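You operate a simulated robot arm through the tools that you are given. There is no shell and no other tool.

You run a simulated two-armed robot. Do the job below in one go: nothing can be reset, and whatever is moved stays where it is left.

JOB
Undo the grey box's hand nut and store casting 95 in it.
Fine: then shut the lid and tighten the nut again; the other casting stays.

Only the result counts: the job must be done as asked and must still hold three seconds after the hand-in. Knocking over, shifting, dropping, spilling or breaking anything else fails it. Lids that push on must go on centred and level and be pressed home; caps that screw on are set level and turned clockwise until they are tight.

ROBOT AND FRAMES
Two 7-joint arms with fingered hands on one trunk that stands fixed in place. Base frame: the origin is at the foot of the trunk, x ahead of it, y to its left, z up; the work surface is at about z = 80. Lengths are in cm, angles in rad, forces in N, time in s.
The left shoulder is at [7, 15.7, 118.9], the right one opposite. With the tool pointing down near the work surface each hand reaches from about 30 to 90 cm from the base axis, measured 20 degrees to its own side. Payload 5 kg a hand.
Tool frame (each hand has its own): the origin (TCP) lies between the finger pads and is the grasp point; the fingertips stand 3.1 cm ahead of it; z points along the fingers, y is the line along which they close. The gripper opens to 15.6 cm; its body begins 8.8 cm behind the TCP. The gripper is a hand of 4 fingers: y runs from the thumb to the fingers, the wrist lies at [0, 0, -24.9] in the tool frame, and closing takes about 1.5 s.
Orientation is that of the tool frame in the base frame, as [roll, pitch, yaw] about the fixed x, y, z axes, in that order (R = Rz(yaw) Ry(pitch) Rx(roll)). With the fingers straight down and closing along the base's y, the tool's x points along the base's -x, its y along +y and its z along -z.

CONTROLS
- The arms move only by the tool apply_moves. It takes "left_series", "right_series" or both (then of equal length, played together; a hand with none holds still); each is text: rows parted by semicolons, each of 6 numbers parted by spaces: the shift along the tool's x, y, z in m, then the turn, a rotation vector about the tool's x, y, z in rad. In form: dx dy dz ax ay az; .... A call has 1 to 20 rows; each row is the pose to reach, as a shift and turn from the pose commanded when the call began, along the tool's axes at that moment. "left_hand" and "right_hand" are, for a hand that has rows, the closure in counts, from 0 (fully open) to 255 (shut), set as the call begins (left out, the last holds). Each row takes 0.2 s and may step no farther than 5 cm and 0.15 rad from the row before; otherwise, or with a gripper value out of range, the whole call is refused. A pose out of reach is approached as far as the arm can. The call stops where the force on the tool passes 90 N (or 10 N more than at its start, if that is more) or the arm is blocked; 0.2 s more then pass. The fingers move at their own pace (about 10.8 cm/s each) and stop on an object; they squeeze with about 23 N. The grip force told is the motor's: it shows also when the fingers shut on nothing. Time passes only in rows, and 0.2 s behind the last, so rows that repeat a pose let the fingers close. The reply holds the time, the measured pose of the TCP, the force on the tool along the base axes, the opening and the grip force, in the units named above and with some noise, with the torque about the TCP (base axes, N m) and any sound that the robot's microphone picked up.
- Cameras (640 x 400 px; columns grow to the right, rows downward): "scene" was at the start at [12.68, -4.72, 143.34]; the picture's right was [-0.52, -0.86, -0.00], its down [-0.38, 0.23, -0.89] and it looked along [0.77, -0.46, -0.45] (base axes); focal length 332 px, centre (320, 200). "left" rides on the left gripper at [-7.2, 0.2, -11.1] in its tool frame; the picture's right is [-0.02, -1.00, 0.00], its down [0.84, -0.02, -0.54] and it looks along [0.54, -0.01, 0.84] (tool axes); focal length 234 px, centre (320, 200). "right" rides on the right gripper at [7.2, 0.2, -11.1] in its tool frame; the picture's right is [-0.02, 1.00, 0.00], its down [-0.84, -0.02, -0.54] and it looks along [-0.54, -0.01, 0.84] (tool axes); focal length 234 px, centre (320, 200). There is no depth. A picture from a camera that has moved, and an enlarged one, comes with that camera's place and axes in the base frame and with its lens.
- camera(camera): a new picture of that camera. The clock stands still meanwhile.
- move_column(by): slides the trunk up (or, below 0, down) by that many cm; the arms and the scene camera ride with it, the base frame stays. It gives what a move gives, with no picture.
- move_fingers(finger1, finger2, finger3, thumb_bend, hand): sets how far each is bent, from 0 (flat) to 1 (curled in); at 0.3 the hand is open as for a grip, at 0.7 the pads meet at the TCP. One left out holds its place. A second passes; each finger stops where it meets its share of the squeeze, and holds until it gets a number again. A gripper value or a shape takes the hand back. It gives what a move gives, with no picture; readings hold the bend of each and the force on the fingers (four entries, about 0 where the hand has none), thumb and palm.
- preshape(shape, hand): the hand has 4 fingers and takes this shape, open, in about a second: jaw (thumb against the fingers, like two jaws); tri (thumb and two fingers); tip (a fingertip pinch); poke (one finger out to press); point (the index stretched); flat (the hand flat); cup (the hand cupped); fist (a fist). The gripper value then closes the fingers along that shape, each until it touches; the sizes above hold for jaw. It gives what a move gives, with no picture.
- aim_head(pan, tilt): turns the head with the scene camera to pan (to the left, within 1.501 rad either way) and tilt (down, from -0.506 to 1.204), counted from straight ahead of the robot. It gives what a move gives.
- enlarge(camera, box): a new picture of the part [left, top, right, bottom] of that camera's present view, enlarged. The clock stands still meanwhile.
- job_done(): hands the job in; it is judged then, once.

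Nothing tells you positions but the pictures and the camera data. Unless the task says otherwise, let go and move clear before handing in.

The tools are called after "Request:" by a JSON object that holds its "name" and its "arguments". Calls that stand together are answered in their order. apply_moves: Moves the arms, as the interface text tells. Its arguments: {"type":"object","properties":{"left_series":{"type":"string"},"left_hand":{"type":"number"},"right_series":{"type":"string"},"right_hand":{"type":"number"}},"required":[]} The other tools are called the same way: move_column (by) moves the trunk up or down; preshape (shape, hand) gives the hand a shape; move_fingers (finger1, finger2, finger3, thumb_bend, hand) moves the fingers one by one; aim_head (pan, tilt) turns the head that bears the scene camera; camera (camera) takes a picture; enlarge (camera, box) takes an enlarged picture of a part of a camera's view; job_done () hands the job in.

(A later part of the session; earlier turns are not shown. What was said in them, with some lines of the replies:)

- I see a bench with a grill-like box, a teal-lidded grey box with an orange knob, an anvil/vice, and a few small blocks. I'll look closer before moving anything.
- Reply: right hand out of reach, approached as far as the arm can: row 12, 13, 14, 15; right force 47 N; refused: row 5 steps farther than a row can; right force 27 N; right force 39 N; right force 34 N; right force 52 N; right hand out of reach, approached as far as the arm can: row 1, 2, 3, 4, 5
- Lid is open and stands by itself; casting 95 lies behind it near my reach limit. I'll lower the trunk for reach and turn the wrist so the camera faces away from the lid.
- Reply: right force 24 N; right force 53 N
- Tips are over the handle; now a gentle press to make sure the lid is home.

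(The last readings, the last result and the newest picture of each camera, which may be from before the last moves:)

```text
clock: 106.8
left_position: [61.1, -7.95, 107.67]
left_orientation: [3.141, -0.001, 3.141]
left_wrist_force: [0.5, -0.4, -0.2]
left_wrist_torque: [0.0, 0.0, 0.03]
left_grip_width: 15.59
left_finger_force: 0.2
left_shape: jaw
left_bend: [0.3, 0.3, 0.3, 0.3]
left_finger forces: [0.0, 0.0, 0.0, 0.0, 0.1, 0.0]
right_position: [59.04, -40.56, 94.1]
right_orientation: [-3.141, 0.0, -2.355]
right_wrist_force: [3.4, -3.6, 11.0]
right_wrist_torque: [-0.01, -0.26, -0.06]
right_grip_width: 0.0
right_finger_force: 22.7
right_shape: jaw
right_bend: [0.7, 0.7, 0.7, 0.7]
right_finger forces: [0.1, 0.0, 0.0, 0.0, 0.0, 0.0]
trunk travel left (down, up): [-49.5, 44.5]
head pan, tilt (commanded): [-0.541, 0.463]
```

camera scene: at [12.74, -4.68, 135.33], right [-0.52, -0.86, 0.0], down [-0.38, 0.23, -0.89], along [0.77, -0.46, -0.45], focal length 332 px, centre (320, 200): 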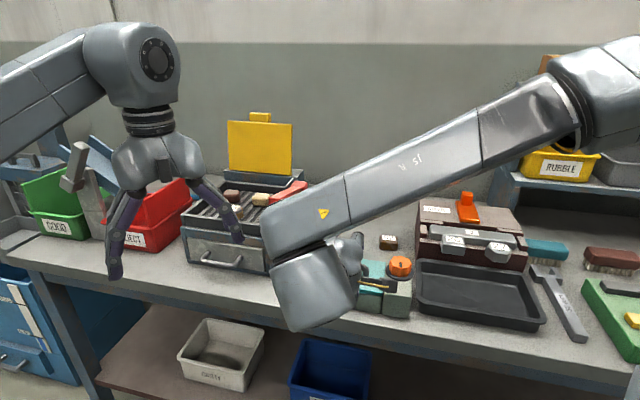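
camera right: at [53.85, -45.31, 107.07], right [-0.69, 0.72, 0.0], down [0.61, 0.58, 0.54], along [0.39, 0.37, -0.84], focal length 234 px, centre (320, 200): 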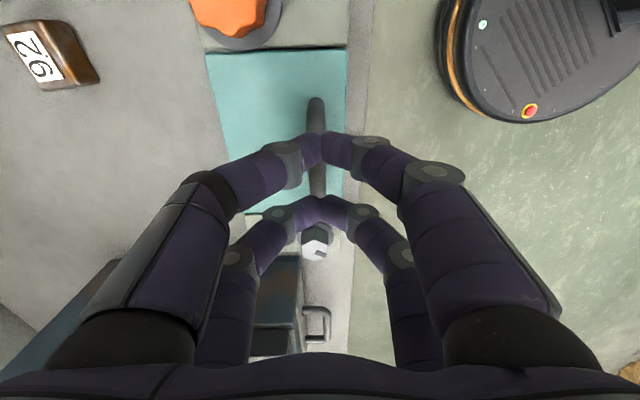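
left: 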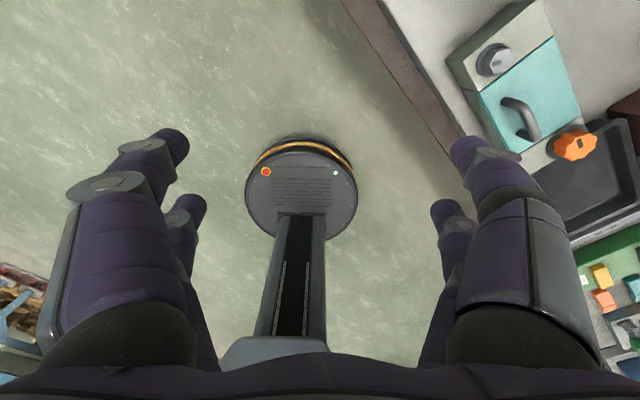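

Request:
{"name": "apply_moves", "arguments": {"right_series": "0 0 0.002 0 0 0; 0 0 0.003 0 0 0; 0 0 0.003 0 0 0"}}

Request:
{"name": "apply_moves", "arguments": {"right_series": "0 0 -0.03 0 0 0; 0 0 -0.07 0 0 0; 0 0 -0.11 0 0 0; 0 0 -0.11 0 0 0"}}

Request:
{"name": "enlarge", "arguments": {"camera": "scene", "box": [300, 225, 410, 315]}}

```text
clock: 107.6
left_position: [61.05, -7.99, 107.83]
left_orientation: [3.142, 0.003, -3.141]
left_wrist_force: [-1.3, -0.6, -0.6]
left_wrist_torque: [-0.02, 0.03, 0.04]
left_grip_width: 15.6
left_finger_force: 0.1
left_shape: jaw
left_bend: [0.3, 0.3, 0.3, 0.3]
left_finger forces: [0.0, 0.0, 0.0, 0.0, 0.0, 0.0]
right_position: [59.13, -40.45, 93.99]
right_orientation: [-3.136, 0.002, -2.356]
right_wrist_force: [5.9, -10.7, 28.6]
right_wrist_torque: [-0.16, -0.59, -0.17]
right_grip_width: 0.02
right_finger_force: 23.0
right_shape: jaw
right_bend: [0.7, 0.7, 0.7, 0.7]
right_finger forces: [0.1, 0.1, 49.7, 0.1, 0.0, 0.1]
trunk travel left (down, up): [-49.5, 44.5]
head pan, tilt (commanded): [-0.541, 0.463]
```

```text
clock: 108.6
left_position: [61.23, -7.98, 107.7]
left_orientation: [3.141, 0.0, 3.14]
left_wrist_force: [0.2, -0.7, 0.3]
left_wrist_torque: [0.01, -0.02, -0.01]
left_grip_width: 15.58
left_finger_force: 0.1
left_shape: jaw
left_bend: [0.3, 0.3, 0.3, 0.3]
left_finger forces: [0.0, 0.0, 0.0, 0.1, 0.1, 0.0]
right_position: [59.2, -40.51, 104.67]
right_orientation: [3.14, -0.004, -2.357]
right_wrist_force: [0.4, -1.2, 0.3]
right_wrist_torque: [0.0, 0.05, 0.01]
right_grip_width: 0.0
right_finger_force: 23.4
right_shape: jaw
right_bend: [0.7, 0.7, 0.7, 0.7]
right_finger forces: [0.0, 0.0, 0.0, 0.0, 0.0, 0.0]
trunk travel left (down, up): [-49.5, 44.5]
head pan, tilt (commanded): [-0.541, 0.463]
```

```text
4.44 times, centred on (355, 270) of scene
camera zoom: at [12.69, -4.69, 135.34], right [-0.52, -0.86, 0.0], down [-0.38, 0.23, -0.89], along [0.77, -0.46, -0.45], focal length 1475 px, centre (164, -111)
```

zoom: 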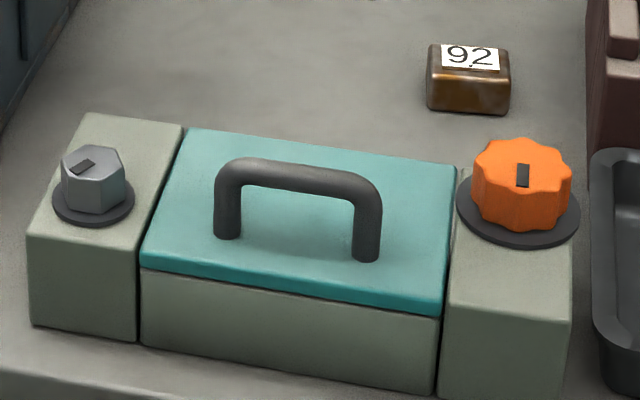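

Request:
{"name": "apply_moves", "arguments": {"right_series": "0.035 -0.018 0 0 0 0; 0.07 -0.036 0 0 0 0; 0.1042 -0.0535 0.01 0 0 0; 0.1042 -0.0535 0.045 0 0 0; 0.1042 -0.0535 0.045 0 0 0", "right_hand": 141}}

Request:
{"name": "camera", "arguments": {"camera": "right"}}

Request:
{"name": "enlarge", "arguments": {"camera": "right", "box": [220, 60, 420, 230]}}

```text
clock: 109.8
left_position: [61.11, -8.04, 107.63]
left_orientation: [3.141, -0.001, 3.141]
left_wrist_force: [-0.6, -0.4, -0.2]
left_wrist_torque: [-0.03, 0.0, 0.0]
left_grip_width: 15.58
left_finger_force: 0.1
left_shape: jaw
left_bend: [0.3, 0.3, 0.3, 0.3]
left_finger forces: [0.0, 0.0, 0.0, 0.0, 0.0, 0.0]
right_position: [55.63, -51.8, 100.55]
right_orientation: [-3.139, -0.002, -2.357]
right_wrist_force: [0.5, 0.6, 0.1]
right_wrist_torque: [-0.01, -0.02, 0.0]
right_grip_width: 6.95
right_finger_force: 0.0
right_shape: jaw
right_bend: [0.73, 0.73, 0.73, 0.7]
right_finger forces: [0.0, 0.0, 0.1, 0.0, 0.0, 0.0]
trunk travel left (down, up): [-49.5, 44.5]
head pan, tilt (commanded): [-0.541, 0.463]
```

```text
taken
camera right: at [50.42, -56.68, 111.68], right [-0.69, 0.72, 0.0], down [0.61, 0.58, 0.54], along [0.39, 0.37, -0.84], focal length 234 px, centre (320, 200)
```

right: 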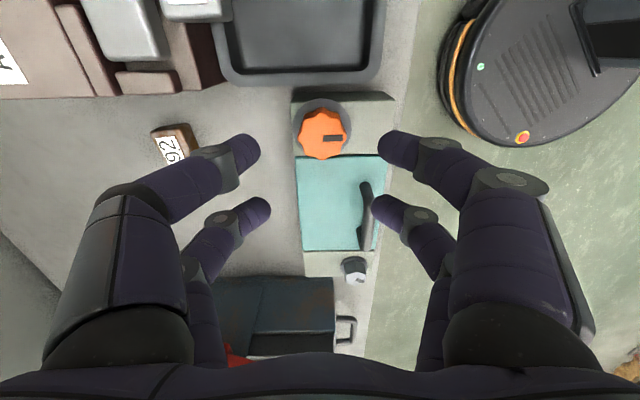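

```text
2.35 times, centred on (320, 145) of right
camera zoom: at [50.42, -56.68, 111.68], right [-0.69, 0.72, 0.0], down [0.61, 0.58, 0.54], along [0.39, 0.37, -0.84], focal length 551 px, centre (320, 329)
```

zoom: 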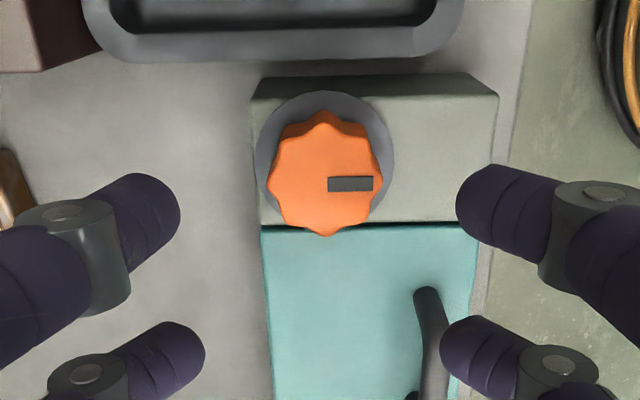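

Request:
{"name": "apply_moves", "arguments": {"right_series": "0.0005 0.0015 0.04 0 0 0; 0.0005 0.0015 0.08 0 0 0; 0.0005 0.0015 0.102 0 0 0; 0.0005 0.0015 0.102 0 0 0"}}

Request:
{"name": "enlarge", "arguments": {"camera": "right", "box": [220, 110, 420, 260]}}

```text
clock: 110.8
left_position: [61.18, -8.0, 107.64]
left_orientation: [3.141, 0.0, 3.139]
left_wrist_force: [-0.4, 0.0, 0.3]
left_wrist_torque: [0.02, -0.01, 0.02]
left_grip_width: 15.6
left_finger_force: 0.1
left_shape: jaw
left_bend: [0.3, 0.3, 0.3, 0.3]
left_finger forces: [0.0, 0.1, 0.0, 0.0, 0.1, 0.0]
right_position: [55.31, -51.58, 90.29]
right_orientation: [-3.142, -0.001, -2.356]
right_wrist_force: [1.3, -0.7, 0.4]
right_wrist_torque: [-0.01, -0.03, -0.02]
right_grip_width: 6.94
right_finger_force: 0.0
right_shape: jaw
right_bend: [0.73, 0.73, 0.73, 0.7]
right_finger forces: [0.1, 0.0, 0.0, 0.0, 0.0, 0.0]
trunk travel left (down, up): [-49.5, 44.5]
head pan, tilt (commanded): [-0.541, 0.463]
```

```text
2.67 times, centred on (320, 185) of right
camera zoom: at [50.21, -56.47, 101.41], right [-0.69, 0.72, 0.0], down [0.61, 0.58, 0.54], along [0.39, 0.37, -0.84], focal length 624 px, centre (320, 240)
```

zoom: 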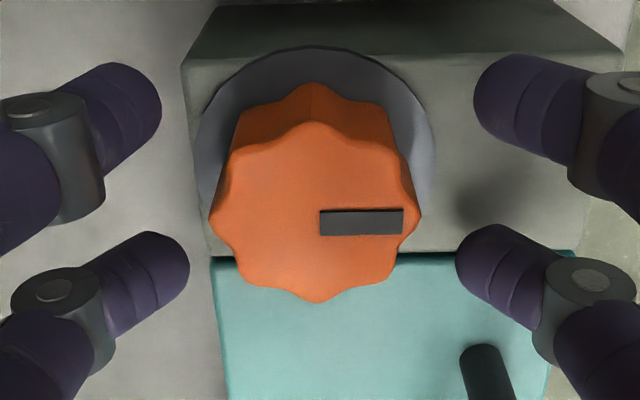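

Request:
{"name": "apply_moves", "arguments": {"right_series": "-0.002 0 0.001 0 0 0; -0.002 0 0.001 0 0 0; -0.002 0 0.001 0 0 0; -0.002 0 0.001 0 0 0; -0.002 0 0.001 0 0 0; -0.002 0 0.001 0 0 0; -0.002 0 0.001 0 0 0", "right_hand": 255}}

Request:
{"name": "enlarge", "arguments": {"camera": "right", "box": [220, 110, 420, 260]}}

```text
clock: 112.4
left_position: [61.15, -8.0, 107.69]
left_orientation: [-3.14, -0.001, 3.14]
left_wrist_force: [-0.2, 1.3, 0.2]
left_wrist_torque: [-0.02, 0.01, -0.02]
left_grip_width: 15.59
left_finger_force: 0.0
left_shape: jaw
left_bend: [0.3, 0.3, 0.3, 0.3]
left_finger forces: [0.0, 0.0, 0.0, 0.1, 0.1, 0.0]
right_position: [55.44, -51.49, 89.96]
right_orientation: [3.14, -0.001, -2.356]
right_wrist_force: [-2.2, 1.7, -6.8]
right_wrist_torque: [0.04, 0.03, 0.01]
right_grip_width: 2.22
right_finger_force: 22.5
right_shape: jaw
right_bend: [0.72, 0.72, 0.73, 0.7]
right_finger forces: [23.9, 20.6, 19.8, 0.0, 18.4, 0.0]
trunk travel left (down, up): [-49.5, 44.5]
head pan, tilt (commanded): [-0.541, 0.463]
```

```text
2.67 times, centred on (320, 185) of right
camera zoom: at [50.33, -56.35, 101.17], right [-0.69, 0.72, 0.0], down [0.61, 0.58, 0.54], along [0.39, 0.38, -0.84], focal length 624 px, centre (320, 240)
```

zoom: 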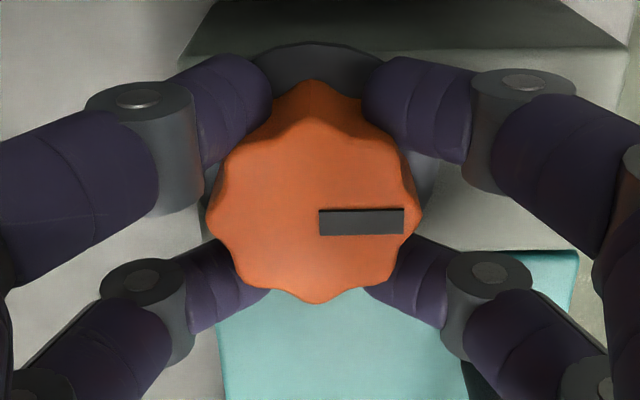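

Request:
{"name": "apply_moves", "arguments": {"right_series": "0 0 0 0 0 0.1; 0 0 0 0 0 0.2; 0 0 0 0 0 0.3; 0 0 0 0 0 0.4; 0 0 0 0 0 0.5; 0 0 0 0 0 0.6; 0 0 0 0 0 0.7; 0 0 0 0 0 0.8; 0 0 0 0 0 0.9; 0 0 0 0 0 1.0; 0 0 0 0 0 1.1; 0 0 0 0 0 1.2; 0 0 0 0 0 1.3; 0 0 0 0 0 1.3"}}

Request:
{"name": "enlarge", "arguments": {"camera": "right", "box": [220, 110, 420, 260]}}

```text
clock: 115.4
left_position: [61.19, -7.93, 107.72]
left_orientation: [-3.141, 0.0, 3.142]
left_wrist_force: [-0.4, 1.0, 0.1]
left_wrist_torque: [0.0, -0.01, 0.02]
left_grip_width: 15.59
left_finger_force: 0.1
left_shape: jaw
left_bend: [0.3, 0.3, 0.3, 0.3]
left_finger forces: [0.1, 0.0, 0.0, 0.1, 0.0, 0.0]
right_position: [55.52, -51.46, 89.96]
right_orientation: [-3.139, 0.003, 2.626]
right_wrist_force: [0.7, -1.1, 7.4]
right_wrist_torque: [-0.03, 0.07, 0.01]
right_grip_width: 2.18
right_finger_force: 23.2
right_shape: jaw
right_bend: [0.72, 0.73, 0.73, 0.7]
right_finger forces: [27.0, 23.7, 22.7, 0.0, 21.2, 0.0]
trunk travel left (down, up): [-49.5, 44.5]
head pan, tilt (commanded): [-0.541, 0.463]
```

```text
2.67 times, centred on (320, 185) of right
camera zoom: at [49.53, -47.66, 101.1], right [0.51, 0.86, 0.0], down [0.72, -0.43, 0.55], along [0.47, -0.28, -0.84], focal length 624 px, centre (320, 240)
```

zoom: 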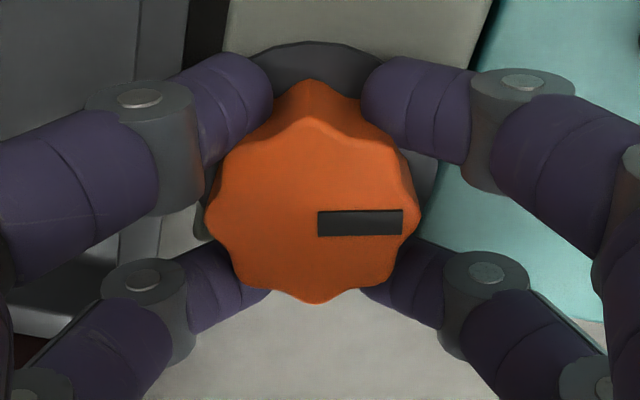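

Request:
{"name": "apply_moves", "arguments": {"right_series": "0 0 0 0 0 0.05; 0 0 0 0 0 0.1; 0 0 0 0 0 0.15; 0 0 0 0 0 0.2; 0 0 0 0 0 0.25; 0 0 0 0 0 0.25"}}

Request:
{"name": "enlarge", "arguments": {"camera": "right", "box": [220, 110, 420, 260]}}

```text
clock: 116.8
left_position: [61.3, -8.0, 107.52]
left_orientation: [-3.141, 0.0, -3.141]
left_wrist_force: [0.1, 0.0, -0.7]
left_wrist_torque: [0.02, -0.02, -0.02]
left_grip_width: 15.59
left_finger_force: 0.1
left_shape: jaw
left_bend: [0.3, 0.3, 0.3, 0.3]
left_finger forces: [0.1, 0.1, 0.0, 0.1, 0.0, 0.0]
right_position: [55.58, -51.4, 89.98]
right_orientation: [-3.14, 0.001, 2.375]
right_wrist_force: [9.7, -7.9, 11.4]
right_wrist_torque: [-0.09, -0.19, 0.02]
right_grip_width: 2.19
right_finger_force: 22.6
right_shape: jaw
right_bend: [0.73, 0.73, 0.73, 0.71]
right_finger forces: [26.4, 28.1, 26.6, 0.0, 19.7, 0.0]
trunk travel left (down, up): [-49.5, 44.5]
head pan, tilt (commanded): [-0.541, 0.463]
```

```text
2.67 times, centred on (320, 185) of right
camera zoom: at [50.65, -46.27, 101.08], right [0.71, 0.7, 0.0], down [0.59, -0.59, 0.55], along [0.38, -0.39, -0.84], focal length 624 px, centre (320, 240)
```

zoom: 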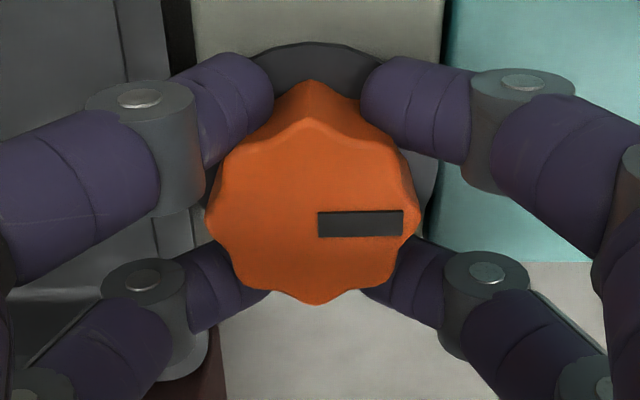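

Request:
{"name": "apply_moves", "arguments": {"right_series": "0 0 0 0 0 0.05; 0 0 0 0 0 0.1; 0 0 0 0 0 0.15; 0 0 0 0 0 0.2; 0 0 0 0 0 0.2"}}

Request:
{"name": "enlarge", "arguments": {"camera": "right", "box": [220, 110, 420, 260]}}

```text
clock: 118.0
left_position: [61.16, -7.95, 107.56]
left_orientation: [-3.14, 0.0, 3.141]
left_wrist_force: [-0.4, 0.0, 1.1]
left_wrist_torque: [0.0, 0.01, 0.0]
left_grip_width: 15.59
left_finger_force: 0.0
left_shape: jaw
left_bend: [0.3, 0.3, 0.3, 0.3]
left_finger forces: [0.0, 0.0, 0.1, 0.0, 0.0, 0.1]
right_position: [55.55, -51.49, 89.87]
right_orientation: [-3.14, 0.002, 2.175]
right_wrist_force: [12.7, -10.0, 10.4]
right_wrist_torque: [-0.25, -0.35, 0.99]
right_grip_width: 2.14
right_finger_force: 22.9
right_shape: jaw
right_bend: [0.73, 0.73, 0.73, 0.71]
right_finger forces: [41.3, 22.8, 46.8, 0.1, 15.7, 0.1]
trunk travel left (down, up): [-49.5, 44.5]
head pan, tilt (commanded): [-0.541, 0.463]
```

```text
2.67 times, centred on (320, 185) of right
camera zoom: at [51.73, -45.41, 101.01], right [0.84, 0.55, 0.0], down [0.46, -0.7, 0.54], along [0.3, -0.46, -0.84], focal length 624 px, centre (320, 240)
```

zoom: 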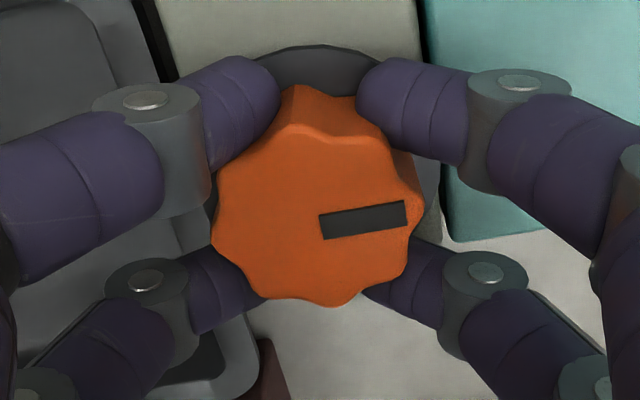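

Request:
{"name": "apply_moves", "arguments": {"right_series": "0 0 0 0 0 0.05; 0 0 0 0 0 0.1; 0 0 0 0 0 0.1"}}

Request:
{"name": "enlarge", "arguments": {"camera": "right", "box": [220, 110, 420, 260]}}

```text
clock: 118.8
left_position: [61.23, -8.05, 107.41]
left_orientation: [-3.14, 0.001, 3.142]
left_wrist_force: [0.4, -0.3, 0.7]
left_wrist_torque: [0.06, 0.01, 0.02]
left_grip_width: 15.59
left_finger_force: 0.1
left_shape: jaw
left_bend: [0.3, 0.3, 0.3, 0.3]
left_finger forces: [0.0, 0.0, 0.1, 0.1, 0.0, 0.1]
right_position: [55.52, -51.3, 89.94]
right_orientation: [-3.141, -0.001, 2.077]
right_wrist_force: [10.6, -8.7, 7.9]
right_wrist_torque: [-0.22, -0.31, 1.59]
right_grip_width: 2.09
right_finger_force: 23.0
right_shape: jaw
right_bend: [0.73, 0.73, 0.73, 0.71]
right_finger forces: [52.4, 21.5, 59.3, 0.0, 15.1, 0.0]
trunk travel left (down, up): [-49.5, 44.5]
head pan, tilt (commanded): [-0.541, 0.463]
```

```text
2.67 times, centred on (320, 185) of right
camera zoom: at [52.35, -44.99, 101.0], right [0.89, 0.46, 0.0], down [0.39, -0.74, 0.54], along [0.25, -0.48, -0.84], focal length 624 px, centre (320, 240)
```

zoom: 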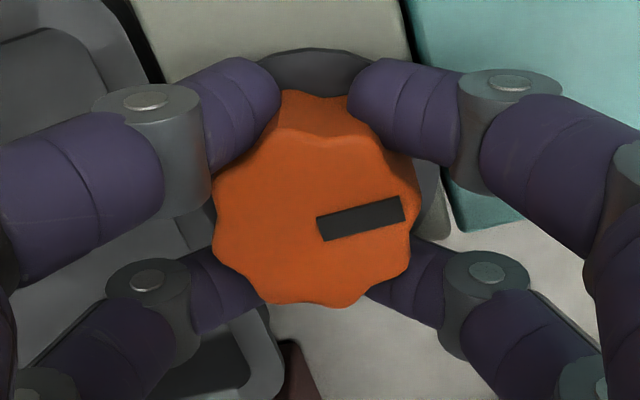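

Request:
{"name": "apply_moves", "arguments": {"right_series": "0 0 0 0 0 0; 0 0 0 0 0 0; 0 0 0 0 0 0; 0 0 0 0 0 0", "right_hand": 141}}

Request:
{"name": "apply_moves", "arguments": {"right_series": "0 0 -0.03 0 0 0; 0 0 -0.07 0 0 0; 0 0 -0.11 0 0 0; 0 0 -0.15 0 0 0; 0 0 -0.15 0 0 0"}}

Request:
{"name": "camera", "arguments": {"camera": "right"}}

Request:
{"name": "enlarge", "arguments": {"camera": "scene", "box": [300, 225, 410, 315]}}

```text
clock: 119.8
left_position: [61.17, -7.99, 107.62]
left_orientation: [-3.141, 0.0, 3.141]
left_wrist_force: [0.5, -0.2, 0.2]
left_wrist_torque: [0.04, 0.03, -0.01]
left_grip_width: 15.58
left_finger_force: 0.1
left_shape: jaw
left_bend: [0.3, 0.3, 0.3, 0.3]
left_finger forces: [0.0, 0.1, 0.0, 0.0, 0.0, 0.1]
right_position: [55.49, -51.46, 89.94]
right_orientation: [-3.14, 0.0, 2.077]
right_wrist_force: [-0.9, 0.3, -0.2]
right_wrist_torque: [0.0, 0.01, 0.0]
right_grip_width: 6.91
right_finger_force: 0.1
right_shape: jaw
right_bend: [0.73, 0.73, 0.73, 0.7]
right_finger forces: [0.1, 0.0, 0.1, 0.0, 0.1, 0.0]
trunk travel left (down, up): [-49.5, 44.5]
head pan, tilt (commanded): [-0.541, 0.463]
```

```text
clock: 121.0
left_position: [61.28, -8.04, 107.57]
left_orientation: [-3.14, 0.001, 3.141]
left_wrist_force: [0.2, 0.2, 0.1]
left_wrist_torque: [-0.01, -0.02, 0.0]
left_grip_width: 15.6
left_finger_force: 0.0
left_shape: jaw
left_bend: [0.3, 0.3, 0.3, 0.3]
left_finger forces: [0.1, 0.1, 0.0, 0.1, 0.0, 0.1]
right_position: [55.4, -51.39, 104.89]
right_orientation: [-3.14, 0.0, 2.076]
right_wrist_force: [0.2, -0.1, -0.4]
right_wrist_torque: [0.0, 0.03, 0.0]
right_grip_width: 6.96
right_finger_force: 0.1
right_shape: jaw
right_bend: [0.73, 0.73, 0.73, 0.7]
right_finger forces: [0.0, 0.0, 0.0, 0.1, 0.0, 0.0]
trunk travel left (down, up): [-49.5, 44.5]
head pan, tilt (commanded): [-0.541, 0.463]
```

```text
taken
camera right: at [52.16, -45.1, 116.05], right [0.89, 0.46, 0.0], down [0.39, -0.74, 0.54], along [0.25, -0.48, -0.84], focal length 234 px, centre (320, 200)
```

right: 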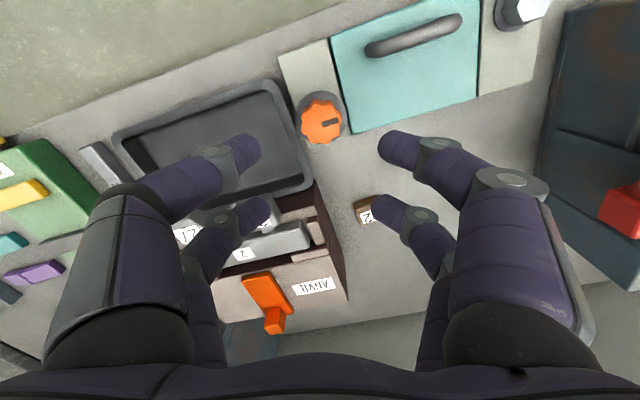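

```text
4.44 times, centred on (355, 270) of scene
camera zoom: at [12.75, -4.71, 135.33], right [-0.52, -0.86, 0.0], down [-0.38, 0.23, -0.89], along [0.77, -0.46, -0.45], focal length 1475 px, centre (164, -111)
```

zoom: 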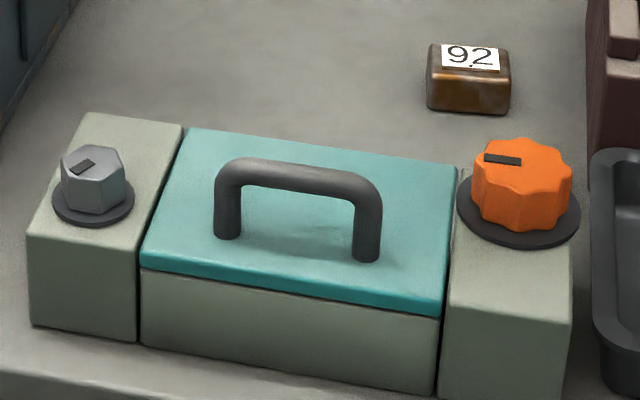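

Request:
{"name": "apply_moves", "arguments": {"right_series": "0 0 -0.04 0 0 0; 0 0 -0.08 0 0 0; 0 0 -0.1 0 0 0; 0 0 -0.1 0 0 0", "right_hand": 0}}

Request:
{"name": "camera", "arguments": {"camera": "scene"}}

```text
clock: 122.0
left_position: [61.15, -8.02, 107.72]
left_orientation: [-3.14, -0.001, 3.141]
left_wrist_force: [0.2, 0.0, 0.2]
left_wrist_torque: [0.01, 0.0, 0.03]
left_grip_width: 15.59
left_finger_force: 0.1
left_shape: jaw
left_bend: [0.3, 0.3, 0.3, 0.3]
left_finger forces: [0.1, 0.0, 0.1, 0.0, 0.0, 0.1]
right_position: [55.47, -51.61, 115.07]
right_orientation: [-3.14, 0.0, 2.077]
right_wrist_force: [0.0, 0.4, 0.6]
right_wrist_torque: [-0.02, 0.01, 0.0]
right_grip_width: 15.61
right_finger_force: 0.1
right_shape: jaw
right_bend: [0.3, 0.3, 0.3, 0.3]
right_finger forces: [0.1, 0.0, 0.0, 0.0, 0.0, 0.0]
trunk travel left (down, up): [-49.5, 44.5]
head pan, tilt (commanded): [-0.541, 0.463]
```

```text
taken
camera scene: at [12.68, -4.68, 135.34], right [-0.52, -0.86, 0.0], down [-0.38, 0.23, -0.89], along [0.77, -0.46, -0.45], focal length 332 px, centre (320, 200)
```

scene: 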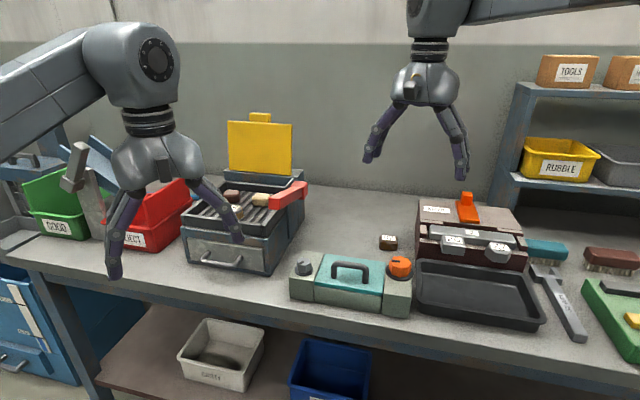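

Casting 95 is inside the grey box. The lid is shut and the orange hand nut is turned clockwise to its stop, with its mark back at the starting position. Casting 92 and everything else stand where they were, and both hands are clear, so I'm handing the job in.

Request:
{"name": "job_done", "arguments": {}}

```text
The job is handed in.
```

The job is handed in: casting 95 is in the grey box, the lid is shut, and the orange hand nut is tight again.

- **Nut:** I turned it clockwise until it stopped turning, at about 1.6 N m. Its mark is back where it started.
- **Lid:** when I let go at about 30° to withdraw the hand, it dropped shut by itself. I then pressed it down with about 29 N, and the final picture shows it flush.
- **Casting 95:** it lay flat on the box floor in the last picture taken before the lid was closed.
- **Rest of the bench:** casting 92 was not touched. Nothing else looks moved in the final picture. Both hands are empty and clear of the bench.

I lowered the trunk 8 cm to reach casting 95 and left it there.
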